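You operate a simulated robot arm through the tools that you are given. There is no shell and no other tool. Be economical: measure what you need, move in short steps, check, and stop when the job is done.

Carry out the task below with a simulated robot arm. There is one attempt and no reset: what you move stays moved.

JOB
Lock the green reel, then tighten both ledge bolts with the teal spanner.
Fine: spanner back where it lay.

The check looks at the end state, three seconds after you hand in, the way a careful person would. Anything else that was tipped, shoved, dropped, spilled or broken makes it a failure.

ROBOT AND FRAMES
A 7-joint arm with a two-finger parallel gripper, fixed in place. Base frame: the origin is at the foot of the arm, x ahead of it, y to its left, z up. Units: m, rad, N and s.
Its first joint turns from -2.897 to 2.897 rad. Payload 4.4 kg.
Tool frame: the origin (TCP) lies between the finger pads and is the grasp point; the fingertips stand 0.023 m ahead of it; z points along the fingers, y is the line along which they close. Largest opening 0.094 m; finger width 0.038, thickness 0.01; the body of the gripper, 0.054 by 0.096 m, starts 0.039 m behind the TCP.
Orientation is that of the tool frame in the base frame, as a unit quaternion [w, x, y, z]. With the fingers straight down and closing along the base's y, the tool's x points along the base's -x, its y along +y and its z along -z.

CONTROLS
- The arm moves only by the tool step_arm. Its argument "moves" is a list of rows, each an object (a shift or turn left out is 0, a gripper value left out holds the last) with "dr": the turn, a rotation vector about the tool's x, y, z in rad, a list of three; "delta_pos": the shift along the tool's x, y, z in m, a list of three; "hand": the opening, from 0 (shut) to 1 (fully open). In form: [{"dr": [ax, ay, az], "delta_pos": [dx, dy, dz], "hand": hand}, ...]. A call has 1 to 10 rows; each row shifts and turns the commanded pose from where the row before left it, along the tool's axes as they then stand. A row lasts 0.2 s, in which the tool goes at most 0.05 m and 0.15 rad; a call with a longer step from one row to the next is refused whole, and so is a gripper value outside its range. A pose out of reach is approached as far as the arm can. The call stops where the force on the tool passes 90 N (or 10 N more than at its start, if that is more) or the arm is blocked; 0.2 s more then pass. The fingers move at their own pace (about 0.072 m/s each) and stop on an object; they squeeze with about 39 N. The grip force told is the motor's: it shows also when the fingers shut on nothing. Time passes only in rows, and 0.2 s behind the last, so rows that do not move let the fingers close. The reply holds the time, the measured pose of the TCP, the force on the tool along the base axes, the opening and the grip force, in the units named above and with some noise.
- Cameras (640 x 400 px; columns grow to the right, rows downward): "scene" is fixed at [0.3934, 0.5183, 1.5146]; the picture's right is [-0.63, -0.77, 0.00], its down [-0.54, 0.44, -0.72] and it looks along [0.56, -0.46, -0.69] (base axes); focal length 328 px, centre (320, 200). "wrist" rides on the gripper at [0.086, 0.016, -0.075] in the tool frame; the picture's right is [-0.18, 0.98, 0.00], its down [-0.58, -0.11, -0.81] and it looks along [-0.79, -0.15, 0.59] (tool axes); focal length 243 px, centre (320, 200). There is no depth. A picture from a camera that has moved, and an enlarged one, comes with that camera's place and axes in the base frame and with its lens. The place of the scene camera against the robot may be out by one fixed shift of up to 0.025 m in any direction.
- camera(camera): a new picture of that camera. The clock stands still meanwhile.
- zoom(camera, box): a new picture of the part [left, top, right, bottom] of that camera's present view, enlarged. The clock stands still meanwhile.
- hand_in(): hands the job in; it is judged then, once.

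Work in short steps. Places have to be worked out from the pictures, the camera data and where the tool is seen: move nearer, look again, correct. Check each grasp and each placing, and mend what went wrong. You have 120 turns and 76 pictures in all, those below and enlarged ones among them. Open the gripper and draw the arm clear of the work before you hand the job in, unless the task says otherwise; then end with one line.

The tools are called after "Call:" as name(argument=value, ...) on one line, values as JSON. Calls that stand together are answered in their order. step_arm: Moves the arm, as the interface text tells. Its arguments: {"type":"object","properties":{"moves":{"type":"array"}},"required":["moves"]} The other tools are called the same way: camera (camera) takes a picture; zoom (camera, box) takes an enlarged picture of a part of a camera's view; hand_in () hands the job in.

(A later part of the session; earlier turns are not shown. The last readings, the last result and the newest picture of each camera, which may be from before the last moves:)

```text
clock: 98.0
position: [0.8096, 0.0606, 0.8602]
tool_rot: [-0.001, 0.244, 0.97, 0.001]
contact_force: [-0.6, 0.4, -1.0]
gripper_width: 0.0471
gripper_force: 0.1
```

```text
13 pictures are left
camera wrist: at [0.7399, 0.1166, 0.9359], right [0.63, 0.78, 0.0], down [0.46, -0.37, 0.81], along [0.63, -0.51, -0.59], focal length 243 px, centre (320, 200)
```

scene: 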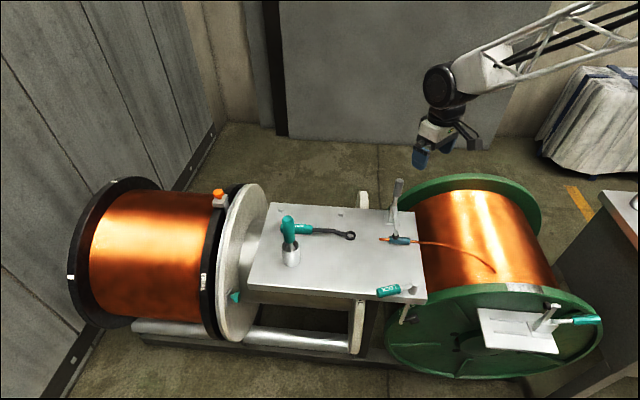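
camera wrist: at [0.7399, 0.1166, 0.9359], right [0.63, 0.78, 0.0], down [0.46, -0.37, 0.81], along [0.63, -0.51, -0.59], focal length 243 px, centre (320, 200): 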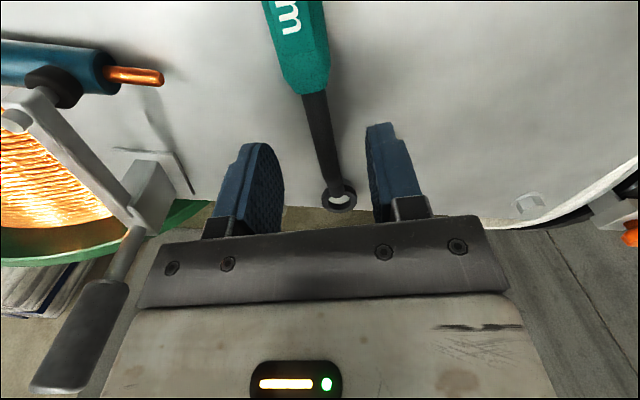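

Now I can see the ring between the fingers. I shift 8 mm towards it (off the collar), align, descend and grip the shaft.

Call:
step_arm(moves=[{"delta_pos": [-0.008, -0.0012, 0], "dr": [0, 0, -0.04]}, {"delta_pos": [0, 0, 0.02]}, {"delta_pos": [0, 0, 0.016]}, {}, {"hand": 0.0}, {}, {}, {}])

Call:
camera(camera="wrist")

```text
clock: 99.8
position: [0.8176, 0.0556, 0.8263]
tool_rot: [-0.001, 0.224, 0.975, 0.0]
contact_force: [-3.9, -7.2, 0.7]
gripper_width: 0.012
gripper_force: 39.5
```

```text
12 pictures are left
camera wrist: at [0.7453, 0.1089, 0.9], right [0.6, 0.8, 0.0], down [0.48, -0.35, 0.81], along [0.65, -0.48, -0.59], focal length 243 px, centre (320, 200)
```

wrist: 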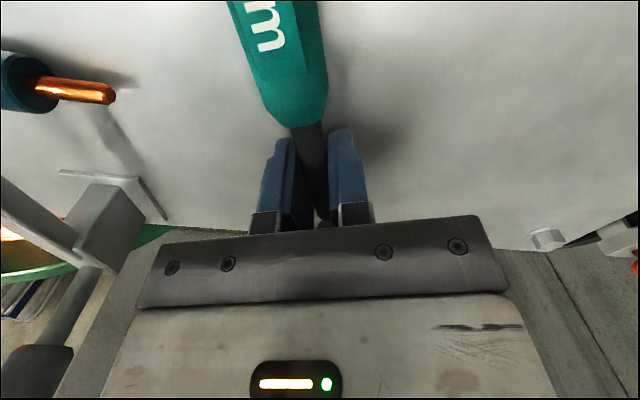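

Shaft gripped, ring still on the bolt. I level the spanner about the ring (raise + tilt), then read forces.

Call:
step_arm(moves=[{"delta_pos": [0, 0, -0.0022], "dr": [0, 0.03, 0]}, {"delta_pos": [0, 0, -0.002], "dr": [0, 0.03, 0]}, {}])

Call:
step_arm(moves=[{"delta_pos": [0, 0, 0.0005]}, {}])

Call:
step_arm(moves=[{"delta_pos": [0, 0, 0.0007]}, {}])

```text
clock: 100.6
position: [0.8181, 0.0558, 0.8296]
tool_rot: [-0.03, 0.225, 0.974, 0.008]
contact_force: [18.6, -15.0, -8.8]
gripper_width: 0.0119
gripper_force: 39.5
```

```text
clock: 101.2
position: [0.8179, 0.0553, 0.8299]
tool_rot: [-0.03, 0.225, 0.974, 0.007]
contact_force: [19.9, -19.8, -2.9]
gripper_width: 0.0124
gripper_force: 38.9
```

```text
clock: 101.8
position: [0.8167, 0.0558, 0.8274]
tool_rot: [-0.029, 0.225, 0.974, 0.007]
contact_force: [12.7, -16.9, 5.2]
gripper_width: 0.0121
gripper_force: 39.1
```

Large sideways force (26 N) with little vertical load means the ring is really captured around the head. I relieve it by moving −x, then press down.

Call:
step_arm(moves=[{"delta_pos": [-0.001, -0.0004, 0]}, {}])

Call:
step_arm(moves=[{"delta_pos": [-0.0008, -0.0003, 0]}, {}])

Call:
step_arm(moves=[{"delta_pos": [0, 0, 0.001]}, {}])

Call:
step_arm(moves=[{"delta_pos": [0, 0, 0.001]}, {}])

Call:
zoom(camera="scene", box=[330, 195, 360, 220])

```text
clock: 102.4
position: [0.818, 0.0558, 0.8282]
tool_rot: [-0.03, 0.225, 0.974, 0.006]
contact_force: [-3.7, 1.1, 10.0]
gripper_width: 0.0125
gripper_force: 39.0
```

```text
clock: 103.0
position: [0.8172, 0.0547, 0.8275]
tool_rot: [-0.032, 0.224, 0.974, 0.006]
contact_force: [-11.2, 15.5, 4.7]
gripper_width: 0.012
gripper_force: 39.2
```

```text
clock: 103.6
position: [0.8182, 0.0552, 0.8267]
tool_rot: [-0.031, 0.225, 0.974, 0.006]
contact_force: [-20.7, 17.0, 8.6]
gripper_width: 0.0122
gripper_force: 39.4
```

```text
clock: 104.2
position: [0.8193, 0.0564, 0.8262]
tool_rot: [-0.03, 0.225, 0.974, 0.007]
contact_force: [-15.9, 18.4, 10.1]
gripper_width: 0.0117
gripper_force: 38.9
```

```text
16.00 times, centred on (345, 208) of scene
camera zoom: at [0.3934, 0.5183, 1.5146], right [-0.63, -0.77, 0.0], down [-0.54, 0.44, -0.72], along [0.56, -0.46, -0.69], focal length 5256 px, centre (-80, 80)
```

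zoom: 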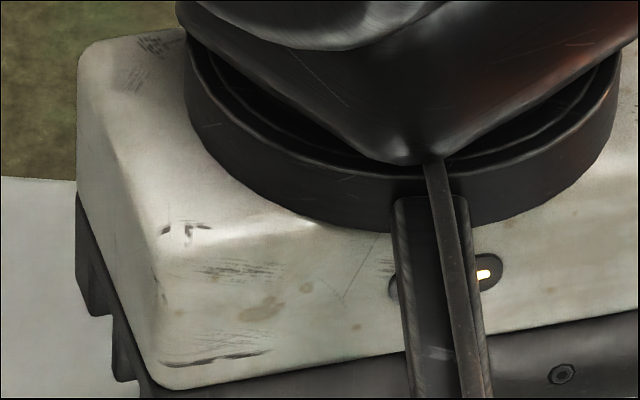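

The ring is captured (force flips sign over 1.8 mm). I re-centre and now turn clockwise in small steps, reading the torque build-up.

Call:
step_arm(moves=[{"delta_pos": [0.0008, 0.0003, -0.001]}, {}])

Call:
step_arm(moves=[{"delta_pos": [-0.0001, 0.0036, 0], "dr": [-0.003, 0, 0.05]}, {}])

Call:
step_arm(moves=[{"delta_pos": [-0.0001, 0.0036, 0], "dr": [-0.003, 0, 0.05]}, {}])

Call:
step_arm(moves=[{"delta_pos": [-0.0001, 0.0036, 0], "dr": [-0.003, 0, 0.05]}, {}])

Call:
step_arm(moves=[{"delta_pos": [-0.0001, 0.0036, 0], "dr": [-0.003, 0, 0.05]}, {}])

Call:
step_arm(moves=[{"delta_pos": [-0.0001, 0.0036, 0], "dr": [-0.003, 0, 0.05]}, {}])

```text
clock: 104.8
position: [0.8181, 0.055, 0.828]
tool_rot: [-0.03, 0.225, 0.974, 0.006]
contact_force: [9.2, 5.1, -11.3]
gripper_width: 0.0122
gripper_force: 38.4
```

```text
clock: 105.4
position: [0.8186, 0.0585, 0.8267]
tool_rot: [-0.029, 0.249, 0.968, 0.007]
contact_force: [0.1, -0.6, -1.9]
gripper_width: 0.0122
gripper_force: 39.1
```

```text
clock: 106.0
position: [0.8198, 0.0611, 0.8273]
tool_rot: [-0.03, 0.273, 0.962, 0.009]
contact_force: [-0.3, -2.5, -0.3]
gripper_width: 0.0121
gripper_force: 39.1
```

```text
clock: 106.6
position: [0.8231, 0.0643, 0.8262]
tool_rot: [-0.029, 0.297, 0.954, 0.009]
contact_force: [0.1, -6.0, 0.7]
gripper_width: 0.0121
gripper_force: 39.4
```

```text
clock: 107.2
position: [0.8234, 0.0672, 0.8274]
tool_rot: [-0.029, 0.321, 0.947, 0.009]
contact_force: [-5.2, -3.7, 2.2]
gripper_width: 0.0121
gripper_force: 38.8
```

```text
clock: 107.8
position: [0.8279, 0.0704, 0.8266]
tool_rot: [-0.029, 0.345, 0.938, 0.01]
contact_force: [-11.6, -0.9, 6.1]
gripper_width: 0.0121
gripper_force: 39.0
```

Free play through 154→142° fits the slack idea. I go back to ~148° (middle) and lower in steps while it's free.

Call:
step_arm(moves=[{"delta_pos": [-0.0001, -0.0036, 0], "dr": [0.003, 0, -0.05]}, {"delta_pos": [-0.0001, -0.0036, 0], "dr": [0.003, 0, -0.05]}, {"delta_pos": [-0.0001, -0.0036, 0], "dr": [0.003, 0, -0.05]}, {}])

Call:
step_arm(moves=[{"delta_pos": [0, 0, 0.001]}, {}])

Call:
step_arm(moves=[{"delta_pos": [0, 0, 0.001]}, {}])

Call:
step_arm(moves=[{"delta_pos": [0, 0, 0.001]}, {}])

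Call:
step_arm(moves=[{"delta_pos": [0, 0, 0.001]}, {}])

```text
clock: 108.8
position: [0.8206, 0.0613, 0.8268]
tool_rot: [-0.03, 0.273, 0.962, 0.007]
contact_force: [8.2, 0.9, -8.7]
gripper_width: 0.0122
gripper_force: 38.9
```

```text
clock: 109.4
position: [0.8207, 0.0611, 0.8268]
tool_rot: [-0.029, 0.273, 0.961, 0.008]
contact_force: [-0.5, 1.2, 7.0]
gripper_width: 0.0121
gripper_force: 38.7
```

```text
clock: 110.0
position: [0.8214, 0.0607, 0.8263]
tool_rot: [-0.03, 0.273, 0.961, 0.008]
contact_force: [2.9, 1.2, 10.1]
gripper_width: 0.0121
gripper_force: 39.2
```

```text
clock: 110.6
position: [0.8211, 0.0608, 0.8241]
tool_rot: [-0.029, 0.273, 0.961, 0.008]
contact_force: [1.7, 2.3, 11.0]
gripper_width: 0.0123
gripper_force: 39.5
```

```text
clock: 111.2
position: [0.8218, 0.0613, 0.8235]
tool_rot: [-0.029, 0.273, 0.962, 0.008]
contact_force: [-14.8, 1.7, 31.4]
gripper_width: 0.0123
gripper_force: 39.0
```

Stiff stop here is the fingertips on the ledge (ledge ≈ 0.800): I hold the shaft too deep. The yaw is now aligned, so I release, and press the ring down directly from above.

Call:
step_arm(moves=[{"delta_pos": [0, 0, -0.002]}, {"hand": 0.4}, {}, {}, {"delta_pos": [0, 0, -0.03]}, {"delta_pos": [0, 0, -0.03], "dr": [0, -0.06, 0], "hand": 0.0}, {"delta_pos": [-0.038, 0, 0]}, {"delta_pos": [-0.038, 0, 0]}, {}])

Call:
step_arm(moves=[{"delta_pos": [0, 0, 0.03]}, {"delta_pos": [0, 0, 0.008]}, {}])

Call:
step_arm(moves=[{"delta_pos": [0, 0, 0.004]}, {}])

Call:
step_arm(moves=[{"delta_pos": [0, 0, 0.002]}, {}])

Call:
step_arm(moves=[{"delta_pos": [0, 0, 0.002]}, {}])

```text
clock: 113.2
position: [0.89, 0.0187, 0.884]
tool_rot: [-0.001, 0.273, 0.962, -0.001]
contact_force: [-0.5, -0.1, 0.3]
gripper_width: 0.0
gripper_force: 39.1
```

```text
clock: 114.0
position: [0.8889, 0.019, 0.8472]
tool_rot: [-0.001, 0.272, 0.962, -0.001]
contact_force: [0.5, 0.0, 0.3]
gripper_width: 0.0
gripper_force: 39.3
```

```text
clock: 114.6
position: [0.8884, 0.0199, 0.8426]
tool_rot: [-0.001, 0.273, 0.962, -0.001]
contact_force: [-0.3, 0.1, 0.6]
gripper_width: 0.0
gripper_force: 38.8
```

```text
clock: 115.2
position: [0.8885, 0.021, 0.8408]
tool_rot: [-0.001, 0.273, 0.962, -0.001]
contact_force: [-0.2, 0.4, 0.3]
gripper_width: 0.0001
gripper_force: 38.9
```

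```text
clock: 115.8
position: [0.8888, 0.0197, 0.838]
tool_rot: [-0.001, 0.273, 0.962, 0.0]
contact_force: [0.9, 0.4, 0.3]
gripper_width: 0.0003
gripper_force: 39.5
```

No contact where the ring was before — it has dropped at least 4 mm. I continue down to confirm seating.

Call:
step_arm(moves=[{"delta_pos": [0, 0, 0.002]}, {}])

Call:
step_arm(moves=[{"delta_pos": [0, 0, 0.002]}, {}])

Call:
step_arm(moves=[{"delta_pos": [0, 0, 0.0015]}, {}])

```text
clock: 116.4
position: [0.8888, 0.02, 0.8369]
tool_rot: [-0.001, 0.272, 0.962, 0.0]
contact_force: [0.5, -0.3, 0.0]
gripper_width: 0.0
gripper_force: 39.5
```

```text
clock: 117.0
position: [0.8884, 0.0202, 0.8354]
tool_rot: [-0.001, 0.273, 0.962, 0.0]
contact_force: [-1.5, -0.2, 1.9]
gripper_width: 0.0001
gripper_force: 39.0
```

```text
clock: 117.6
position: [0.89, 0.0201, 0.8341]
tool_rot: [0.0, 0.273, 0.962, 0.0]
contact_force: [-9.6, 0.2, 26.6]
gripper_width: 0.0
gripper_force: 38.6
```

Fingers now rest on the bolt head itself, so the ring is down around it. I go back to the handle and take a look.

Call:
step_arm(moves=[{"delta_pos": [0, 0, -0.04]}, {"delta_pos": [0.045, 0, -0.015], "hand": 0.55}, {"delta_pos": [0.049, 0, 0]}, {"delta_pos": [0.049, 0, 0]}, {}])

Call:
zoom(camera="wrist", box=[240, 50, 400, 230])

```text
clock: 118.8
position: [0.7659, 0.0933, 0.8891]
tool_rot: [-0.001, 0.274, 0.962, 0.0]
contact_force: [0.6, 0.4, -0.5]
gripper_width: 0.0516
gripper_force: 0.1
```

```text
2.22 times, centred on (320, 140) of wrist
camera zoom: at [0.7003, 0.1539, 0.9639], right [0.67, 0.74, 0.0], down [0.44, -0.4, 0.81], along [0.59, -0.54, -0.59], focal length 539 px, centre (320, 333)
```

zoom: 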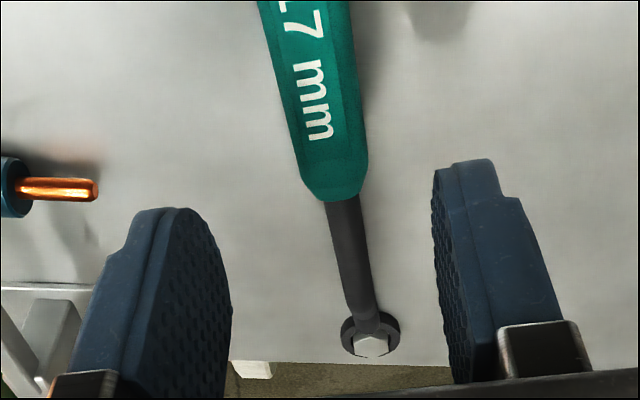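

Excellent: the hex stands through the ring, fully seated, and the handle is centred under the gripper. I descend, grip the handle and turn clockwise.

Call:
step_arm(moves=[{"delta_pos": [0, 0, 0.03]}, {"delta_pos": [0, 0, 0.03]}, {}, {"hand": 0.0}, {}, {}])

Call:
step_arm(moves=[{"delta_pos": [-0.0001, 0.0066, 0], "dr": [0, 0, 0.05]}, {}])

Call:
step_arm(moves=[{"delta_pos": [-0.0002, 0.0066, 0], "dr": [0, 0, 0.05]}, {}])

Call:
step_arm(moves=[{"delta_pos": [-0.0002, 0.0066, 0], "dr": [0, 0, 0.05]}, {}])

Call:
step_arm(moves=[{"delta_pos": [-0.0002, 0.0066, 0], "dr": [0, 0, 0.05]}, {}])

```text
clock: 120.2
position: [0.7656, 0.0954, 0.8279]
tool_rot: [0.0, 0.273, 0.962, 0.0]
contact_force: [3.1, 5.6, -2.0]
gripper_width: 0.0215
gripper_force: 39.2
```

```text
clock: 120.8
position: [0.7703, 0.1006, 0.8285]
tool_rot: [-0.001, 0.297, 0.955, -0.001]
contact_force: [-0.9, 3.5, -1.0]
gripper_width: 0.0216
gripper_force: 39.6
```

```text
clock: 121.4
position: [0.7752, 0.1053, 0.8289]
tool_rot: [-0.001, 0.321, 0.947, 0.0]
contact_force: [-1.2, 3.6, -1.3]
gripper_width: 0.0219
gripper_force: 39.4
```

```text
clock: 122.0
position: [0.7785, 0.1106, 0.8299]
tool_rot: [0.0, 0.345, 0.939, -0.001]
contact_force: [-7.2, 10.1, 1.8]
gripper_width: 0.0216
gripper_force: 38.5
```

```text
clock: 122.6
position: [0.7833, 0.1167, 0.8282]
tool_rot: [-0.001, 0.368, 0.93, 0.0]
contact_force: [-9.2, 10.1, 5.3]
gripper_width: 0.0218
gripper_force: 39.3
```

Call:
step_arm(moves=[{"delta_pos": [0.0006, 0.0066, 0], "dr": [0, 0, 0.05]}, {}])

Call:
step_arm(moves=[{"delta_pos": [0.0002, 0.0066, 0], "dr": [0, 0, 0.05]}, {}])

Call:
step_arm(moves=[{"delta_pos": [0, 0.0066, 0], "dr": [0, 0, 0.05]}, {}])

Call:
step_arm(moves=[{"delta_pos": [0, 0.0066, 0], "dr": [0, 0, 0.05]}, {}])

```text
clock: 123.2
position: [0.7878, 0.1206, 0.8283]
tool_rot: [-0.001, 0.392, 0.92, -0.001]
contact_force: [13.7, -6.4, -5.9]
gripper_width: 0.0218
gripper_force: 38.9
```

```text
clock: 123.8
position: [0.793, 0.1246, 0.8292]
tool_rot: [-0.001, 0.414, 0.91, 0.0]
contact_force: [22.1, -24.1, -6.5]
gripper_width: 0.0217
gripper_force: 39.0
```

```text
clock: 124.4
position: [0.7971, 0.1293, 0.8284]
tool_rot: [0.0, 0.437, 0.9, 0.0]
contact_force: [25.3, -29.5, -2.8]
gripper_width: 0.0217
gripper_force: 39.2
```

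```text
clock: 125.0
position: [0.8029, 0.1337, 0.8282]
tool_rot: [-0.001, 0.459, 0.889, 0.0]
contact_force: [20.8, -29.6, 0.2]
gripper_width: 0.0215
gripper_force: 39.3
```

No tangential resistance yet, only a radial pull (36 N, my radius is too large). I ease inwards and continue clockwise.

Call:
step_arm(moves=[{"delta_pos": [-0.0015, 0.0066, 0], "dr": [0, 0, 0.05]}, {}])

Call:
step_arm(moves=[{"delta_pos": [-0.0004, 0.0066, 0], "dr": [0, 0, 0.05]}, {}])

Call:
step_arm(moves=[{"delta_pos": [-0.0003, 0.0066, 0], "dr": [0, 0, 0.05]}, {}])

Call:
zoom(camera="scene", box=[280, 160, 400, 250])

```text
clock: 125.6
position: [0.8094, 0.1383, 0.8282]
tool_rot: [-0.001, 0.481, 0.877, 0.0]
contact_force: [1.7, -1.8, 3.8]
gripper_width: 0.0219
gripper_force: 39.1
```

```text
clock: 126.2
position: [0.8139, 0.1411, 0.8287]
tool_rot: [-0.001, 0.503, 0.865, 0.0]
contact_force: [-3.8, 13.1, 5.0]
gripper_width: 0.0216
gripper_force: 39.1
```

```text
clock: 126.8
position: [0.819, 0.1432, 0.8286]
tool_rot: [-0.002, 0.524, 0.852, -0.001]
contact_force: [-22.0, 26.1, 17.9]
gripper_width: 0.0217
gripper_force: 38.6
```

```text
4.44 times, centred on (340, 205) of scene
camera zoom: at [0.3934, 0.5183, 1.5146], right [-0.63, -0.77, 0.0], down [-0.54, 0.44, -0.72], along [0.56, -0.46, -0.69], focal length 1460 px, centre (231, 178)
```

zoom: 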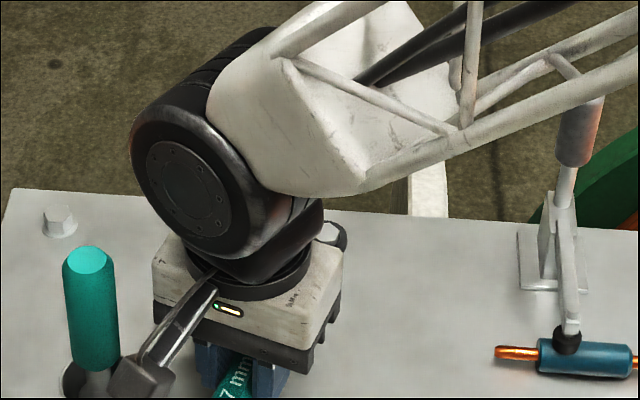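

The ring is visible from here, but the wrist camera pod is nearing the screwdriver, so I stop turning. I zoom on the bolt.

Call:
zoom(camera="scene", box=[330, 195, 360, 220])

```text
16.00 times, centred on (345, 208) of scene
camera zoom: at [0.3934, 0.5183, 1.5146], right [-0.63, -0.77, 0.0], down [-0.54, 0.44, -0.72], along [0.56, -0.46, -0.69], focal length 5256 px, centre (-80, 80)
```

zoom: 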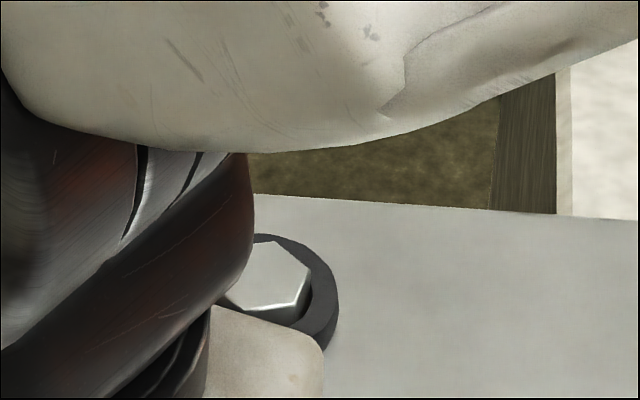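

The bolt has now turned ~44° in total with the ring well engaged, still with low torque, so it isn't tight yet. To avoid the screwdriver I'll release, flip the gripper 180° (camera over the ring side) and regrip at the same spot to keep turning.

Call:
step_arm(moves=[{"hand": 0.45}, {}, {}, {"delta_pos": [0, 0, -0.045]}, {"delta_pos": [0, 0, -0.045]}, {"delta_pos": [0, 0, -0.045]}, {"delta_pos": [0, 0, -0.035]}, {}])

Call:
step_arm(moves=[{"dr": [0, 0, -0.148]}, {"dr": [0, 0, -0.148]}, {"dr": [0, 0, -0.148]}, {"dr": [0, 0, -0.148]}, {"dr": [0, 0, -0.148]}, {"dr": [0, 0, -0.148]}, {"dr": [0, 0, -0.148]}, {"dr": [0, 0, -0.148]}, {"dr": [0, 0, -0.148]}, {"dr": [0, 0, -0.148]}])

Call:
step_arm(moves=[{"dr": [0, 0, -0.148]}, {"dr": [0, 0, -0.148]}, {"dr": [0, 0, -0.148]}, {"dr": [0, 0, -0.148]}, {"dr": [0, 0, -0.148]}, {"dr": [0, 0, -0.148]}, {"dr": [0, 0, -0.148]}, {"dr": [0, 0, -0.148]}, {"dr": [0, 0, -0.148]}, {"dr": [0, 0, -0.148]}])

Call:
step_arm(moves=[{"dr": [0, 0, -0.145]}, {}])

```text
clock: 128.6
position: [0.821, 0.1441, 0.9989]
tool_rot: [-0.002, 0.525, 0.851, 0.0]
contact_force: [0.8, 0.5, -0.1]
gripper_width: 0.0424
gripper_force: 0.0
```

```text
clock: 130.8
position: [0.8192, 0.1418, 0.9985]
tool_rot: [-0.001, -0.189, 0.982, 0.001]
contact_force: [-0.1, 0.1, -0.7]
gripper_width: 0.042
gripper_force: 0.0
```

```text
clock: 133.0
position: [0.8202, 0.1418, 0.9989]
tool_rot: [0.001, 0.801, -0.599, -0.001]
contact_force: [0.8, -0.2, -0.3]
gripper_width: 0.0424
gripper_force: 0.0
```

```text
clock: 133.6
position: [0.821, 0.1424, 0.9983]
tool_rot: [0.0, 0.842, -0.539, -0.001]
contact_force: [0.2, -0.1, -0.7]
gripper_width: 0.0424
gripper_force: 0.1
```

Flip succeeded. I descend at the same place and regrip.

Call:
step_arm(moves=[{"dr": [0, 0, -0.037]}, {"delta_pos": [0, 0, 0.045]}, {"delta_pos": [0, 0, 0.045]}, {"delta_pos": [0, 0, 0.045]}, {}])

Call:
step_arm(moves=[{"delta_pos": [0, 0, 0.02]}, {"delta_pos": [0, 0, 0.014]}, {}, {"hand": 0.0}, {}, {}])

```text
clock: 134.8
position: [0.821, 0.1414, 0.8609]
tool_rot: [0.0, 0.852, -0.523, -0.001]
contact_force: [-0.3, 0.3, -0.5]
gripper_width: 0.0423
gripper_force: 0.0
```

```text
clock: 136.2
position: [0.8223, 0.1429, 0.8273]
tool_rot: [0.001, 0.852, -0.524, 0.0]
contact_force: [-6.7, -2.2, 0.6]
gripper_width: 0.0216
gripper_force: 39.2
```

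Call:
step_arm(moves=[{"delta_pos": [0.0002, -0.0066, 0], "dr": [0, 0, 0.05]}, {"delta_pos": [0.0002, -0.0066, 0], "dr": [0, 0, 0.05]}, {}])

Call:
step_arm(moves=[{"delta_pos": [0.0002, -0.0066, 0], "dr": [0, 0, 0.05]}, {"delta_pos": [0.0002, -0.0066, 0], "dr": [0, 0, 0.05]}, {}])

Call:
step_arm(moves=[{"delta_pos": [0.0002, -0.0066, 0], "dr": [0, 0, 0.05]}, {"delta_pos": [0.0002, -0.0066, 0], "dr": [0, 0, 0.05]}, {}])

```text
clock: 137.0
position: [0.8323, 0.1483, 0.8279]
tool_rot: [0.0, 0.824, -0.566, -0.002]
contact_force: [-1.2, 2.5, -4.9]
gripper_width: 0.0218
gripper_force: 38.5
```

```text
clock: 137.8
position: [0.8435, 0.1517, 0.8294]
tool_rot: [0.002, 0.796, -0.606, -0.001]
contact_force: [-75.3, -25.0, 25.2]
gripper_width: 0.0297
gripper_force: 39.1
```

```text
clock: 138.4
position: [0.8528, 0.1508, 0.8282]
tool_rot: [0.005, 0.767, -0.641, -0.003]
contact_force: [-75.1, -23.5, 40.0]
gripper_width: 0.0509
gripper_force: 40.0
stopped in row 3: the force on the tool passed its limit (the readings are from after the stop); the commanded pose is now the measured one
```

Strong stop now: ~79 N tangential (≈10 Nm) and the fingers were pried open — bolt 2 is tight. I back off the load and look.

Call:
step_arm(moves=[{"delta_pos": [0, 0.0066, 0], "dr": [0, 0, -0.05]}, {"delta_pos": [0, 0.0066, 0], "dr": [0, 0, -0.05]}, {"delta_pos": [0, 0.004, 0], "dr": [0, 0, -0.02]}, {}])

Call:
zoom(camera="scene", box=[270, 180, 370, 245])

```text
clock: 139.4
position: [0.8397, 0.1513, 0.8285]
tool_rot: [0.001, 0.805, -0.594, -0.001]
contact_force: [-4.8, 33.4, -6.8]
gripper_width: 0.0219
gripper_force: 38.6
```

```text
6.15 times, centred on (320, 212) of scene
camera zoom: at [0.3934, 0.5183, 1.5146], right [-0.63, -0.77, 0.0], down [-0.54, 0.44, -0.72], along [0.56, -0.46, -0.69], focal length 2022 px, centre (320, 123)
```

zoom: 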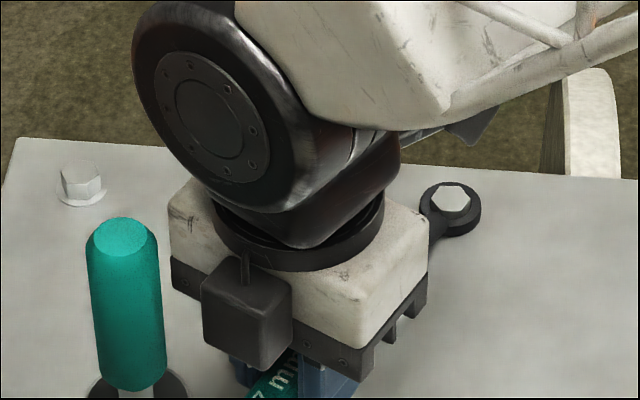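

Bolt 2 has turned 60° in total and hit its stop — tight. Now I check bolt 1's hex orientation while relieving the load.

Call:
step_arm(moves=[{"delta_pos": [-0.0015, 0, 0]}, {}])

Call:
zoom(camera="scene", box=[268, 195, 298, 220])

```text
clock: 140.0
position: [0.8395, 0.1484, 0.829]
tool_rot: [0.002, 0.804, -0.594, -0.001]
contact_force: [8.6, 15.2, -1.7]
gripper_width: 0.0218
gripper_force: 39.0
```

```text
16.00 times, centred on (283, 208) of scene
camera zoom: at [0.3934, 0.5183, 1.5146], right [-0.63, -0.77, 0.0], down [-0.54, 0.44, -0.72], along [0.56, -0.46, -0.69], focal length 5256 px, centre (912, 80)
```

zoom: 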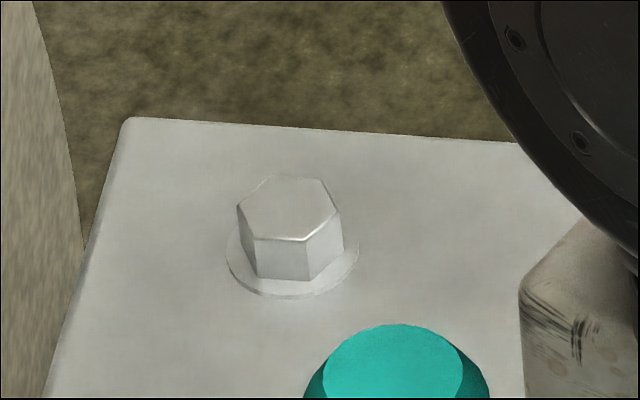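

Bolt 1's hex has a corner at ~225–227°, so the ring must go on with the handle towards bolt 2 and swing cw to ~165°. That needs the un-flipped grip, so I lift off, lay the spanner at its original place, and regrasp.

Call:
step_arm(moves=[{"delta_pos": [0, 0, -0.008]}, {"delta_pos": [0, 0, -0.012]}, {}])

Call:
step_arm(moves=[{"delta_pos": [0, 0, -0.045]}, {"delta_pos": [0, 0, -0.045]}, {"delta_pos": [0, 0, -0.045]}, {"delta_pos": [0, 0, -0.02]}, {}])

Call:
step_arm(moves=[{"dr": [0, 0, 0.136]}, {"dr": [0, 0, 0.136]}, {"dr": [0, 0, 0.136]}, {"dr": [0, 0, 0.136]}, {"dr": [0, 0, 0.136]}, {"dr": [0, 0, 0.136]}, {"dr": [0, 0, 0.136]}, {"dr": [0, 0, 0.136]}, {}])

```text
clock: 140.8
position: [0.8397, 0.1497, 0.8477]
tool_rot: [0.003, 0.804, -0.594, -0.001]
contact_force: [0.0, 0.3, -2.6]
gripper_width: 0.0218
gripper_force: 38.8
```

```text
clock: 142.0
position: [0.8384, 0.1507, 1.0035]
tool_rot: [0.002, 0.804, -0.594, -0.002]
contact_force: [0.0, -0.4, -2.0]
gripper_width: 0.0215
gripper_force: 39.0
```

```text
clock: 144.0
position: [0.8404, 0.1508, 1.0044]
tool_rot: [-0.003, -0.38, 0.925, 0.0]
contact_force: [0.7, -0.1, -2.4]
gripper_width: 0.0217
gripper_force: 39.0
```

Call:
step_arm(moves=[{"delta_pos": [-0.02, -0.0154, 0]}, {"delta_pos": [-0.0199, -0.0153, 0]}, {"delta_pos": [0, 0, 0.045]}, {"delta_pos": [0, 0, 0.045]}, {"delta_pos": [0, 0, 0.045]}, {"delta_pos": [0, 0, 0.025]}, {}])

Call:
step_arm(moves=[{"delta_pos": [0, 0, 0.008]}, {"delta_pos": [0, 0, 0.005]}, {}])

Call:
step_arm(moves=[{"delta_pos": [0, 0, 0.003]}, {}])

```text
clock: 145.6
position: [0.8893, 0.1563, 0.8446]
tool_rot: [-0.001, -0.382, 0.924, 0.001]
contact_force: [0.1, 0.0, -2.1]
gripper_width: 0.0216
gripper_force: 39.1
```

```text
clock: 146.4
position: [0.8882, 0.155, 0.8302]
tool_rot: [-0.003, -0.381, 0.924, 0.0]
contact_force: [-0.1, 0.3, -2.5]
gripper_width: 0.0217
gripper_force: 38.7
```

```text
clock: 147.0
position: [0.8889, 0.156, 0.827]
tool_rot: [-0.003, -0.381, 0.925, 0.001]
contact_force: [-0.1, 1.2, 11.3]
gripper_width: 0.0218
gripper_force: 38.7
```

Down on the ledge. I release, rise, flip the gripper back and return over the handle.

Call:
step_arm(moves=[{"hand": 0.45}, {}, {}, {"delta_pos": [0, 0, -0.045]}, {"delta_pos": [0, 0, -0.045]}, {"delta_pos": [0, 0, -0.045]}, {"delta_pos": [0, 0, -0.03]}, {}])

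Call:
step_arm(moves=[{"dr": [0, 0, 0.148]}, {"dr": [0, 0, 0.148]}, {"dr": [0, 0, 0.148]}, {"dr": [0, 0, 0.148]}, {"dr": [0, 0, 0.148]}, {"dr": [0, 0, 0.148]}, {"dr": [0, 0, 0.148]}, {"dr": [0, 0, 0.148]}, {"dr": [0, 0, 0.148]}, {"dr": [0, 0, 0.148]}])

Call:
step_arm(moves=[{"dr": [0, 0, 0.148]}, {"dr": [0, 0, 0.148]}, {"dr": [0, 0, 0.148]}, {"dr": [0, 0, 0.148]}, {"dr": [0, 0, 0.148]}, {"dr": [0, 0, 0.148]}, {"dr": [0, 0, 0.148]}, {"dr": [0, 0, 0.148]}, {"dr": [0, 0, 0.148]}, {"dr": [0, 0, 0.148]}])

Call:
step_arm(moves=[{"dr": [0, 0, 0.14]}, {"dr": [0, 0, 0.042]}, {"delta_pos": [0, 0, 0.045]}, {"delta_pos": [0, 0, 0.045]}, {}])

Call:
zoom(camera="wrist", box=[240, 0, 400, 200])

```text
clock: 148.8
position: [0.8897, 0.1571, 0.9933]
tool_rot: [-0.002, -0.381, 0.925, 0.0]
contact_force: [-0.7, -0.9, 0.7]
gripper_width: 0.042
gripper_force: 0.0
```

```text
clock: 151.0
position: [0.8893, 0.1567, 0.9919]
tool_rot: [-0.002, 0.342, 0.94, -0.001]
contact_force: [-0.1, 0.4, 0.4]
gripper_width: 0.0421
gripper_force: 0.0
```

```text
clock: 153.2
position: [0.8897, 0.1551, 0.9923]
tool_rot: [0.0, 0.887, 0.461, -0.003]
contact_force: [-1.1, 0.7, -0.1]
gripper_width: 0.0422
gripper_force: 0.1
```

```text
clock: 154.4
position: [0.8899, 0.156, 0.9022]
tool_rot: [0.0, 0.924, 0.382, -0.002]
contact_force: [-0.6, -0.7, 0.4]
gripper_width: 0.0422
gripper_force: 0.0
```

```text
2.00 times, centred on (320, 100) of wrist
camera zoom: at [0.9614, 0.2059, 0.9762], right [0.56, -0.83, 0.0], down [-0.49, -0.33, 0.81], along [-0.67, -0.45, -0.59], focal length 485 px, centre (320, 400)
```

zoom: 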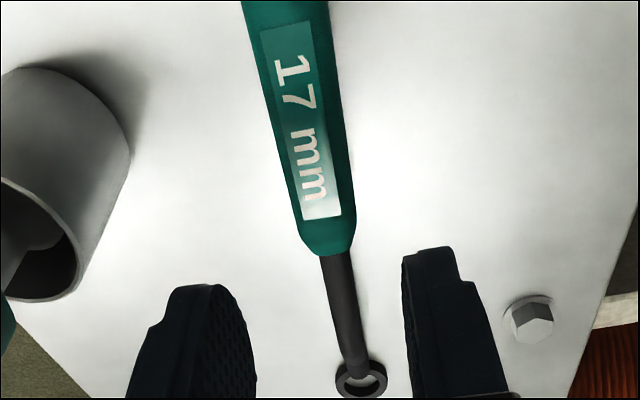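

Spanner is well aligned under the gripper. I grip it, lift high, and turn counter-clockwise by 180° for bolt 1.

Call:
step_arm(moves=[{"delta_pos": [0, -0.0017, 0.035]}, {"delta_pos": [0, 0, 0.03]}, {"delta_pos": [0, 0, 0.0095]}, {}, {"hand": 0.0}, {}, {}])

Call:
step_arm(moves=[{"delta_pos": [0, 0, -0.02]}, {"delta_pos": [0, 0, -0.045]}, {"delta_pos": [0, 0, -0.045]}, {"delta_pos": [0, 0, -0.045]}, {"delta_pos": [0, 0, -0.015]}, {}])

Call:
step_arm(moves=[{"dr": [0, 0, -0.148]}, {"dr": [0, 0, -0.148]}, {"dr": [0, 0, -0.148]}, {"dr": [0, 0, -0.148]}, {"dr": [0, 0, -0.148]}, {"dr": [0, 0, -0.148]}, {"dr": [0, 0, -0.148]}, {"dr": [0, 0, -0.148]}, {"dr": [0, 0, -0.148]}, {"dr": [0, 0, -0.148]}])

Call:
step_arm(moves=[{"dr": [0, 0, -0.148]}, {"dr": [0, 0, -0.148]}, {"dr": [0, 0, -0.148]}, {"dr": [0, 0, -0.148]}, {"dr": [0, 0, -0.148]}, {"dr": [0, 0, -0.148]}, {"dr": [0, 0, -0.148]}, {"dr": [0, 0, -0.148]}, {"dr": [0, 0, -0.148]}, {"dr": [0, 0, -0.148]}])

Call:
step_arm(moves=[{"dr": [0, 0, -0.148]}, {"dr": [0, 0, -0.034]}, {}])

```text
clock: 156.0
position: [0.8865, 0.1576, 0.8265]
tool_rot: [0.0, 0.924, 0.381, -0.002]
contact_force: [0.6, 1.6, 0.6]
gripper_width: 0.0219
gripper_force: 38.5
```

```text
clock: 157.4
position: [0.8888, 0.1573, 0.997]
tool_rot: [0.0, 0.925, 0.381, -0.003]
contact_force: [0.2, 0.3, -1.6]
gripper_width: 0.0217
gripper_force: 38.7
```

```text
clock: 159.6
position: [0.888, 0.1574, 0.9965]
tool_rot: [-0.002, 0.424, 0.906, -0.002]
contact_force: [-0.7, 0.3, -2.9]
gripper_width: 0.0217
gripper_force: 39.2
```

```text
clock: 161.8
position: [0.8874, 0.1581, 0.9981]
tool_rot: [-0.003, -0.296, 0.955, 0.0]
contact_force: [0.2, 0.1, -1.3]
gripper_width: 0.0218
gripper_force: 38.9
```

```text
clock: 162.6
position: [0.8885, 0.1577, 0.9968]
tool_rot: [-0.002, -0.381, 0.924, 0.0]
contact_force: [-0.5, -0.5, -1.9]
gripper_width: 0.0216
gripper_force: 39.4
```

Call:
step_arm(moves=[{"delta_pos": [0.0168, -0.0303, 0]}, {"delta_pos": [0.0168, -0.0303, 0]}, {"delta_pos": [0.0169, -0.0304, 0]}, {"delta_pos": [0, 0, 0.045]}, {"delta_pos": [0, 0, 0.045]}, {"delta_pos": [0, 0, 0.045]}, {"dr": [0, 0.075, 0]}, {}])

Call:
zoom(camera="scene", box=[268, 195, 298, 220])

```text
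clock: 164.4
position: [0.9153, 0.0578, 0.8616]
tool_rot: [-0.037, -0.381, 0.924, -0.014]
contact_force: [-0.3, 0.1, -2.6]
gripper_width: 0.0219
gripper_force: 39.2
```

```text
16.00 times, centred on (283, 208) of scene
camera zoom: at [0.3934, 0.5183, 1.5146], right [-0.63, -0.77, 0.0], down [-0.54, 0.44, -0.72], along [0.56, -0.46, -0.69], focal length 5256 px, centre (912, 80)
```

zoom: 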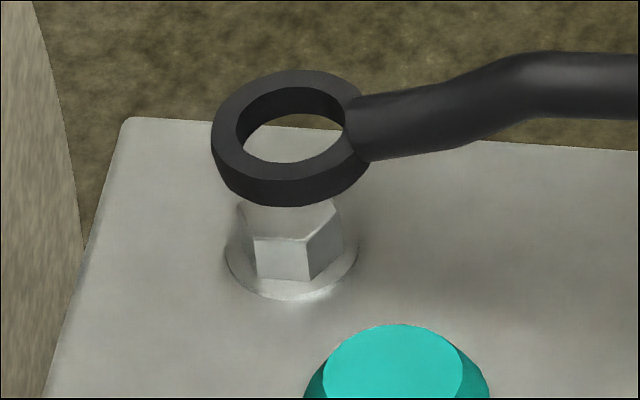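

Clear view of ring above bolt 1. It is ~1 mm right and ~1 mm far; I correct and lower 11 mm to just above the head.

Call:
step_arm(moves=[{"delta_pos": [-0.001, 0.0009, 0]}, {"delta_pos": [-0.0004, 0, 0.0055]}, {"delta_pos": [-0.0004, 0, 0.0055]}, {}])

Call:
zoom(camera="scene", box=[268, 195, 298, 220])

```text
clock: 165.4
position: [0.9145, 0.0585, 0.851]
tool_rot: [-0.038, -0.381, 0.924, -0.014]
contact_force: [0.1, -0.5, -3.3]
gripper_width: 0.0217
gripper_force: 39.1
```

```text
16.00 times, centred on (283, 208) of scene
camera zoom: at [0.3934, 0.5183, 1.5146], right [-0.63, -0.77, 0.0], down [-0.54, 0.44, -0.72], along [0.56, -0.46, -0.69], focal length 5256 px, centre (912, 80)
```

zoom: 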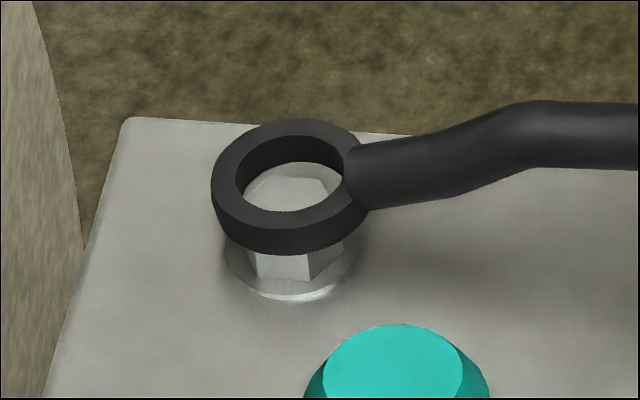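

Aligned within ~0.3 mm. I lower in 1.5 mm steps watching the force.

Call:
step_arm(moves=[{"delta_pos": [-0.0001, 0, 0.0015]}, {}])

Call:
step_arm(moves=[{"delta_pos": [-0.0001, 0, 0.0015]}, {}])

Call:
step_arm(moves=[{"delta_pos": [-0.0001, 0, 0.0015]}, {}])

```text
clock: 166.0
position: [0.9158, 0.0579, 0.8498]
tool_rot: [-0.037, -0.38, 0.924, -0.014]
contact_force: [-2.7, -0.3, 3.0]
gripper_width: 0.0215
gripper_force: 39.4
```

```text
clock: 166.6
position: [0.9148, 0.0578, 0.849]
tool_rot: [-0.036, -0.381, 0.924, -0.014]
contact_force: [-5.4, -4.6, 11.0]
gripper_width: 0.0217
gripper_force: 39.0
```

```text
clock: 167.2
position: [0.9151, 0.0599, 0.8469]
tool_rot: [-0.039, -0.381, 0.924, -0.015]
contact_force: [-4.8, -5.2, 9.9]
gripper_width: 0.0216
gripper_force: 39.4
```

Contact on top; the side force points along +x (tool). I search in that direction with small probes.

Call:
step_arm(moves=[{"delta_pos": [0, 0, -0.001]}, {"delta_pos": [0.0007, 0, 0]}, {"delta_pos": [0, 0, 0.001]}, {}])

Call:
step_arm(moves=[{"delta_pos": [0, 0, -0.001]}, {"delta_pos": [0.0007, 0, 0]}, {"delta_pos": [0, 0, 0.001]}, {}])

Call:
step_arm(moves=[{"delta_pos": [0, 0, -0.001]}, {"delta_pos": [0, 0.0007, 0]}, {"delta_pos": [0, 0, 0.001]}, {}])

Call:
step_arm(moves=[{"delta_pos": [0, 0, -0.001]}, {"delta_pos": [-0.0007, 0, 0]}, {"delta_pos": [0, 0, 0.001]}, {}])

Call:
step_arm(moves=[{"delta_pos": [0, 0, -0.001]}, {"delta_pos": [0, -0.0014, 0]}, {"delta_pos": [0, 0, 0.001]}, {}])

Call:
step_arm(moves=[{"delta_pos": [0, 0, -0.001]}, {"delta_pos": [0.0007, 0, 0]}, {"delta_pos": [0, 0, 0.001]}, {}])

```text
clock: 168.2
position: [0.9137, 0.0578, 0.8484]
tool_rot: [-0.037, -0.381, 0.924, -0.014]
contact_force: [-1.0, 3.9, 1.6]
gripper_width: 0.0217
gripper_force: 39.1
```

```text
clock: 169.2
position: [0.9138, 0.0571, 0.8475]
tool_rot: [-0.037, -0.38, 0.924, -0.014]
contact_force: [-0.1, -0.1, -2.0]
gripper_width: 0.0216
gripper_force: 39.0
```

```text
clock: 170.2
position: [0.914, 0.0582, 0.8473]
tool_rot: [-0.037, -0.381, 0.924, -0.014]
contact_force: [0.2, -0.4, 0.4]
gripper_width: 0.0217
gripper_force: 39.3
```

```text
clock: 171.2
position: [0.9147, 0.0587, 0.8472]
tool_rot: [-0.038, -0.381, 0.924, -0.014]
contact_force: [0.6, 0.1, -2.9]
gripper_width: 0.0217
gripper_force: 39.0
```

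```text
clock: 172.2
position: [0.9156, 0.058, 0.8466]
tool_rot: [-0.037, -0.381, 0.924, -0.014]
contact_force: [-0.1, 0.7, -2.9]
gripper_width: 0.0217
gripper_force: 39.4
```

```text
clock: 173.2
position: [0.9148, 0.0574, 0.8469]
tool_rot: [-0.038, -0.381, 0.924, -0.015]
contact_force: [0.2, -0.4, -2.0]
gripper_width: 0.0218
gripper_force: 39.5
```

Vertical force is gone; I centre and lower further.

Call:
step_arm(moves=[{"delta_pos": [-0.0004, 0.0007, 0]}, {"delta_pos": [-0.0001, 0, 0.0015]}, {}])

Call:
step_arm(moves=[{"delta_pos": [-0.0001, 0, 0.0015]}, {}])

Call:
step_arm(moves=[{"delta_pos": [-0.0001, 0, 0.0015]}, {}])

Call:
step_arm(moves=[{"delta_pos": [-0.0001, 0, 0.0015]}, {}])

```text
clock: 174.0
position: [0.9154, 0.0586, 0.8448]
tool_rot: [-0.036, -0.381, 0.924, -0.014]
contact_force: [-6.1, -5.3, 10.3]
gripper_width: 0.0218
gripper_force: 38.9
```

```text
clock: 174.6
position: [0.9142, 0.0573, 0.8436]
tool_rot: [-0.037, -0.38, 0.924, -0.015]
contact_force: [-1.9, -5.8, 6.5]
gripper_width: 0.0217
gripper_force: 39.1
```

```text
clock: 175.2
position: [0.915, 0.0577, 0.8417]
tool_rot: [-0.037, -0.381, 0.924, -0.014]
contact_force: [-1.6, -3.4, 10.0]
gripper_width: 0.0219
gripper_force: 38.9
```

```text
clock: 175.8
position: [0.9147, 0.059, 0.8407]
tool_rot: [-0.036, -0.381, 0.924, -0.014]
contact_force: [1.1, -4.1, 9.2]
gripper_width: 0.0216
gripper_force: 39.1
```

Grip pitch slip hides the seating, so — as worked before — I open slightly to leave the spanner caged but free, and jiggle it so the ring can drop on its own.

Call:
step_arm(moves=[{"delta_pos": [0, 0, -0.001]}, {"hand": 0.32}, {}, {}, {"delta_pos": [0, 0.006, 0], "dr": [0, 0, 0.04]}, {"delta_pos": [0, -0.006, 0], "dr": [0, 0, -0.04]}, {"delta_pos": [0, -0.006, 0], "dr": [0, 0, -0.04]}, {"delta_pos": [0, 0.006, 0], "dr": [0, 0, 0.04]}, {}])

Call:
zoom(camera="scene", box=[268, 190, 318, 225])

```text
clock: 177.8
position: [0.9146, 0.0586, 0.8414]
tool_rot: [-0.038, -0.38, 0.924, -0.014]
contact_force: [0.2, -0.1, 0.2]
gripper_width: 0.0303
gripper_force: 0.0
```

```text
11.43 times, centred on (293, 208) of scene
camera zoom: at [0.3934, 0.5183, 1.5146], right [-0.63, -0.77, 0.0], down [-0.54, 0.44, -0.72], along [0.56, -0.46, -0.69], focal length 3754 px, centre (629, 114)
```

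zoom: 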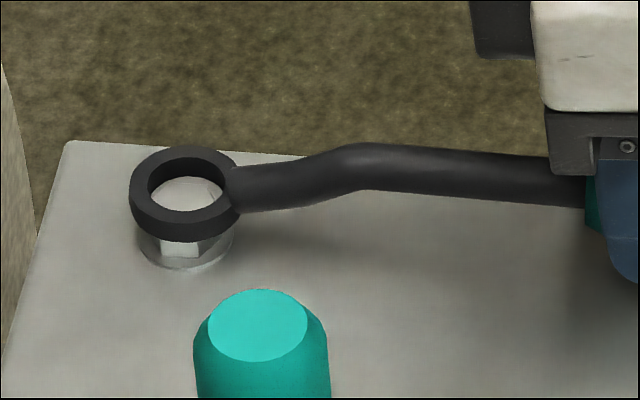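

The ring is still on top: ~0.9 mm towards the handle and ~1.3 mm too far from the camera. I regrip, shift (−x 0.9, +y 1.3 mm) and let it down, then free it again.

Call:
step_arm(moves=[{"hand": 0.0}, {}, {}, {"delta_pos": [0, 0, -0.0012]}, {"delta_pos": [-0.0009, 0.0013, 0]}, {"delta_pos": [0, 0, 0.0012]}, {}])

Call:
step_arm(moves=[{"delta_pos": [-0.0001, 0, 0.001]}, {}])

Call:
step_arm(moves=[{"delta_pos": [-0.0007, 0, 0]}, {}])

Call:
step_arm(moves=[{"delta_pos": [0.0014, 0, 0]}, {}])

Call:
step_arm(moves=[{"delta_pos": [-0.0007, 0.0007, 0]}, {}])

Call:
step_arm(moves=[{"delta_pos": [0, -0.0014, 0]}, {}])

```text
clock: 179.4
position: [0.9143, 0.0595, 0.8428]
tool_rot: [-0.036, -0.38, 0.924, -0.014]
contact_force: [-4.2, 0.5, 5.2]
gripper_width: 0.0218
gripper_force: 38.9
```

```text
clock: 180.0
position: [0.9148, 0.0588, 0.8411]
tool_rot: [-0.037, -0.381, 0.924, -0.014]
contact_force: [-9.0, 0.0, 21.5]
gripper_width: 0.0218
gripper_force: 39.1
```

```text
clock: 180.6
position: [0.9143, 0.0596, 0.8407]
tool_rot: [-0.037, -0.381, 0.924, -0.013]
contact_force: [-5.0, -4.7, 17.0]
gripper_width: 0.0218
gripper_force: 38.8
```

```text
clock: 181.2
position: [0.9153, 0.0599, 0.8404]
tool_rot: [-0.037, -0.381, 0.924, -0.015]
contact_force: [18.8, 11.2, 0.1]
gripper_width: 0.0218
gripper_force: 38.5
```

```text
clock: 181.8
position: [0.9137, 0.0599, 0.8403]
tool_rot: [-0.038, -0.381, 0.924, -0.014]
contact_force: [17.2, 6.2, 0.0]
gripper_width: 0.0216
gripper_force: 39.0
```

```text
clock: 182.4
position: [0.9137, 0.0605, 0.8407]
tool_rot: [-0.038, -0.381, 0.924, -0.014]
contact_force: [7.4, 16.3, 1.3]
gripper_width: 0.0216
gripper_force: 39.0
```

Side force without vertical load: the ring is captured on bolt 1. I centre it, release, and press the shaft near the ring with closed fingers to seat it fully.

Call:
step_arm(moves=[{"delta_pos": [-0.0006, 0.0004, 0]}, {}, {"hand": 0.32}, {}, {}, {"delta_pos": [0, 0.005, 0], "dr": [0, 0, 0.03]}, {"delta_pos": [0, -0.01, 0], "dr": [0, 0, -0.06]}, {"delta_pos": [0, 0.005, 0], "dr": [0, 0, 0.03]}, {}])

Call:
step_arm(moves=[{"delta_pos": [0, 0, -0.03], "hand": 0.45}, {"delta_pos": [0, 0, -0.02], "dr": [0, -0.075, 0]}, {"delta_pos": [-0.04, 0, 0], "hand": 0.0}, {"delta_pos": [-0.034, 0, 0]}, {}, {}])

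Call:
step_arm(moves=[{"delta_pos": [0, 0, 0.03]}, {"delta_pos": [0, 0, 0.01]}, {}])

Call:
step_arm(moves=[{"delta_pos": [0, 0, 0.003]}, {}])

Call:
step_arm(moves=[{"delta_pos": [0, 0, 0.003]}, {}])

```text
clock: 184.4
position: [0.9156, 0.0601, 0.8408]
tool_rot: [-0.037, -0.381, 0.924, -0.015]
contact_force: [0.6, 0.4, 0.2]
gripper_width: 0.0301
gripper_force: 0.0
```

```text
clock: 185.8
position: [0.969, 0.1153, 0.8904]
tool_rot: [-0.003, -0.381, 0.925, -0.001]
contact_force: [-0.3, -0.2, -0.5]
gripper_width: 0.0
gripper_force: 38.4
```

```text
clock: 186.6
position: [0.9713, 0.1139, 0.8514]
tool_rot: [-0.002, -0.381, 0.925, 0.0]
contact_force: [-3.1, -0.6, 10.4]
gripper_width: 0.0001
gripper_force: 39.5
```

```text
clock: 187.2
position: [0.9709, 0.1138, 0.8513]
tool_rot: [0.0, -0.381, 0.925, 0.0]
contact_force: [-10.5, 0.1, 52.6]
gripper_width: 0.0
gripper_force: 39.7
```

```text
clock: 187.7
position: [0.9721, 0.1147, 0.8518]
tool_rot: [0.001, -0.381, 0.925, -0.001]
contact_force: [2.8, 1.0, 7.6]
gripper_width: 0.0
gripper_force: 38.9
stopped in row 2: the force on the tool passed its limit (the readings are from after the stop); the commanded pose is now the measured one
```

Contact height says the ring isn't fully seated yet. I regrip the handle as it lies (level) and will work the ring down by tilting with small jiggles, then drive it shallowly past bolt 2 where I can seat it fully.

Call:
step_arm(moves=[{"delta_pos": [0, 0, -0.035]}, {"delta_pos": [0.04, 0, 0], "hand": 0.45}, {"delta_pos": [0.034, 0, 0]}, {"delta_pos": [0, 0, 0.03]}, {"delta_pos": [0, 0, 0.018]}, {}, {"hand": 0.0}, {}, {}])

Call:
step_arm(moves=[{"delta_pos": [0, 0, -0.002]}, {}])

Call:
step_arm(moves=[{"delta_pos": [-0.0005, 0, 0], "dr": [0, 0.02, 0]}, {}])

Call:
step_arm(moves=[{"delta_pos": [-0.0005, 0, 0], "dr": [0, 0.02, 0]}, {}])

```text
clock: 189.7
position: [0.9187, 0.0618, 0.838]
tool_rot: [0.0, -0.381, 0.924, -0.001]
contact_force: [-9.2, 4.4, 2.9]
gripper_width: 0.0218
gripper_force: 39.3
```

```text
clock: 190.3
position: [0.9181, 0.0624, 0.8375]
tool_rot: [-0.001, -0.381, 0.925, -0.001]
contact_force: [1.9, 13.7, -14.8]
gripper_width: 0.0216
gripper_force: 38.7
```

```text
clock: 190.9
position: [0.9191, 0.0629, 0.8402]
tool_rot: [-0.009, -0.381, 0.924, -0.004]
contact_force: [-9.3, 11.8, 5.7]
gripper_width: 0.0221
gripper_force: 38.8
```

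```text
clock: 191.5
position: [0.9208, 0.063, 0.8391]
tool_rot: [-0.018, -0.381, 0.924, -0.008]
contact_force: [-9.0, 3.0, 10.1]
gripper_width: 0.0222
gripper_force: 39.0
```

Lifting met a 12 N downward pull, so the ring is gripping the head. I now turn clockwise in small steps with the light preload.

Call:
step_arm(moves=[{"delta_pos": [-0.0002, 0.0064, 0], "dr": [-0.002, 0, 0.05]}, {}])

Call:
step_arm(moves=[{"delta_pos": [-0.0002, 0.0064, 0], "dr": [-0.002, 0, 0.05]}, {}])

Call:
step_arm(moves=[{"delta_pos": [-0.0002, 0.0064, 0], "dr": [-0.002, 0, 0.05]}, {}])

Call:
step_arm(moves=[{"delta_pos": [-0.0002, 0.0064, 0], "dr": [-0.002, 0, 0.05]}, {}])

```text
clock: 192.1
position: [0.9156, 0.0678, 0.8398]
tool_rot: [-0.019, -0.358, 0.934, -0.007]
contact_force: [-8.4, 5.6, 4.6]
gripper_width: 0.0216
gripper_force: 39.2
```

```text
clock: 192.7
position: [0.9111, 0.0731, 0.8395]
tool_rot: [-0.019, -0.334, 0.942, -0.007]
contact_force: [-7.9, 3.7, -1.1]
gripper_width: 0.0215
gripper_force: 39.2
```

```text
clock: 193.3
position: [0.907, 0.0793, 0.8397]
tool_rot: [-0.019, -0.311, 0.95, -0.007]
contact_force: [-9.1, 2.7, -2.8]
gripper_width: 0.0214
gripper_force: 39.5
```

```text
clock: 193.9
position: [0.9039, 0.0827, 0.8394]
tool_rot: [-0.02, -0.287, 0.958, -0.005]
contact_force: [-15.6, -1.9, -0.6]
gripper_width: 0.0218
gripper_force: 39.2
```

Still captured (radial push), clear of bolt 2 now. I ease outward, turn to ~205°, then back off a few degrees and release so it can drop level.

Call:
step_arm(moves=[{"delta_pos": [0.0006, 0.0064, 0], "dr": [-0.002, 0, 0.05]}, {}])

Call:
step_arm(moves=[{"delta_pos": [-0.0002, 0.0064, 0], "dr": [-0.002, 0, 0.05]}, {}])

Call:
step_arm(moves=[{"delta_pos": [-0.0002, 0.0064, 0], "dr": [-0.002, 0, 0.05]}, {}])

Call:
step_arm(moves=[{"delta_pos": [0, -0.0064, 0], "dr": [0.002, 0, -0.05]}, {}])

Call:
step_arm(moves=[{"delta_pos": [0.0005, 0, 0], "dr": [0, -0.02, 0]}, {"delta_pos": [0.0005, 0, 0], "dr": [0, -0.02, 0]}, {}])

```text
clock: 194.5
position: [0.9008, 0.0876, 0.839]
tool_rot: [-0.018, -0.262, 0.965, -0.007]
contact_force: [-0.2, 5.7, -6.0]
gripper_width: 0.0216
gripper_force: 39.0
```

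```text
clock: 195.1
position: [0.8967, 0.0942, 0.8384]
tool_rot: [-0.018, -0.238, 0.971, -0.005]
contact_force: [3.1, 4.4, -3.4]
gripper_width: 0.0219
gripper_force: 38.8
```

```text
clock: 195.7
position: [0.8941, 0.0994, 0.8394]
tool_rot: [-0.019, -0.213, 0.977, -0.004]
contact_force: [8.2, 9.0, -3.8]
gripper_width: 0.0219
gripper_force: 38.8
```

```text
clock: 196.3
position: [0.8963, 0.0931, 0.8395]
tool_rot: [-0.019, -0.238, 0.971, -0.005]
contact_force: [5.3, 4.5, -0.6]
gripper_width: 0.0217
gripper_force: 39.3
```

```text
clock: 197.1
position: [0.8961, 0.0929, 0.8389]
tool_rot: [0.001, -0.238, 0.971, 0.0]
contact_force: [19.9, 12.7, -17.7]
gripper_width: 0.0215
gripper_force: 39.0
```

Strongly captured now (−18 N pull when levelled). I lower the level spanner to seat it.

Call:
step_arm(moves=[{"delta_pos": [-0.0006, 0, 0.002]}, {}])

Call:
step_arm(moves=[{"delta_pos": [-0.0003, 0, 0.002]}, {}])

Call:
step_arm(moves=[{"delta_pos": [0, 0, 0.002]}, {}])

Call:
step_arm(moves=[{"delta_pos": [0, 0, 0.002]}, {}])

```text
clock: 197.7
position: [0.8957, 0.0919, 0.8379]
tool_rot: [0.0, -0.239, 0.971, 0.0]
contact_force: [-9.0, 0.4, 6.6]
gripper_width: 0.0218
gripper_force: 38.8
```

```text
clock: 198.3
position: [0.8955, 0.0934, 0.8359]
tool_rot: [0.0, -0.238, 0.971, -0.002]
contact_force: [-17.4, -5.0, 11.6]
gripper_width: 0.0216
gripper_force: 38.8
```

```text
clock: 198.9
position: [0.8958, 0.0932, 0.8331]
tool_rot: [0.0, -0.239, 0.971, -0.001]
contact_force: [-20.6, -8.1, 9.8]
gripper_width: 0.0216
gripper_force: 38.9
```

```text
clock: 199.5
position: [0.8956, 0.093, 0.8311]
tool_rot: [0.0, -0.238, 0.971, -0.001]
contact_force: [-26.5, -9.5, 13.3]
gripper_width: 0.0217
gripper_force: 39.5
```

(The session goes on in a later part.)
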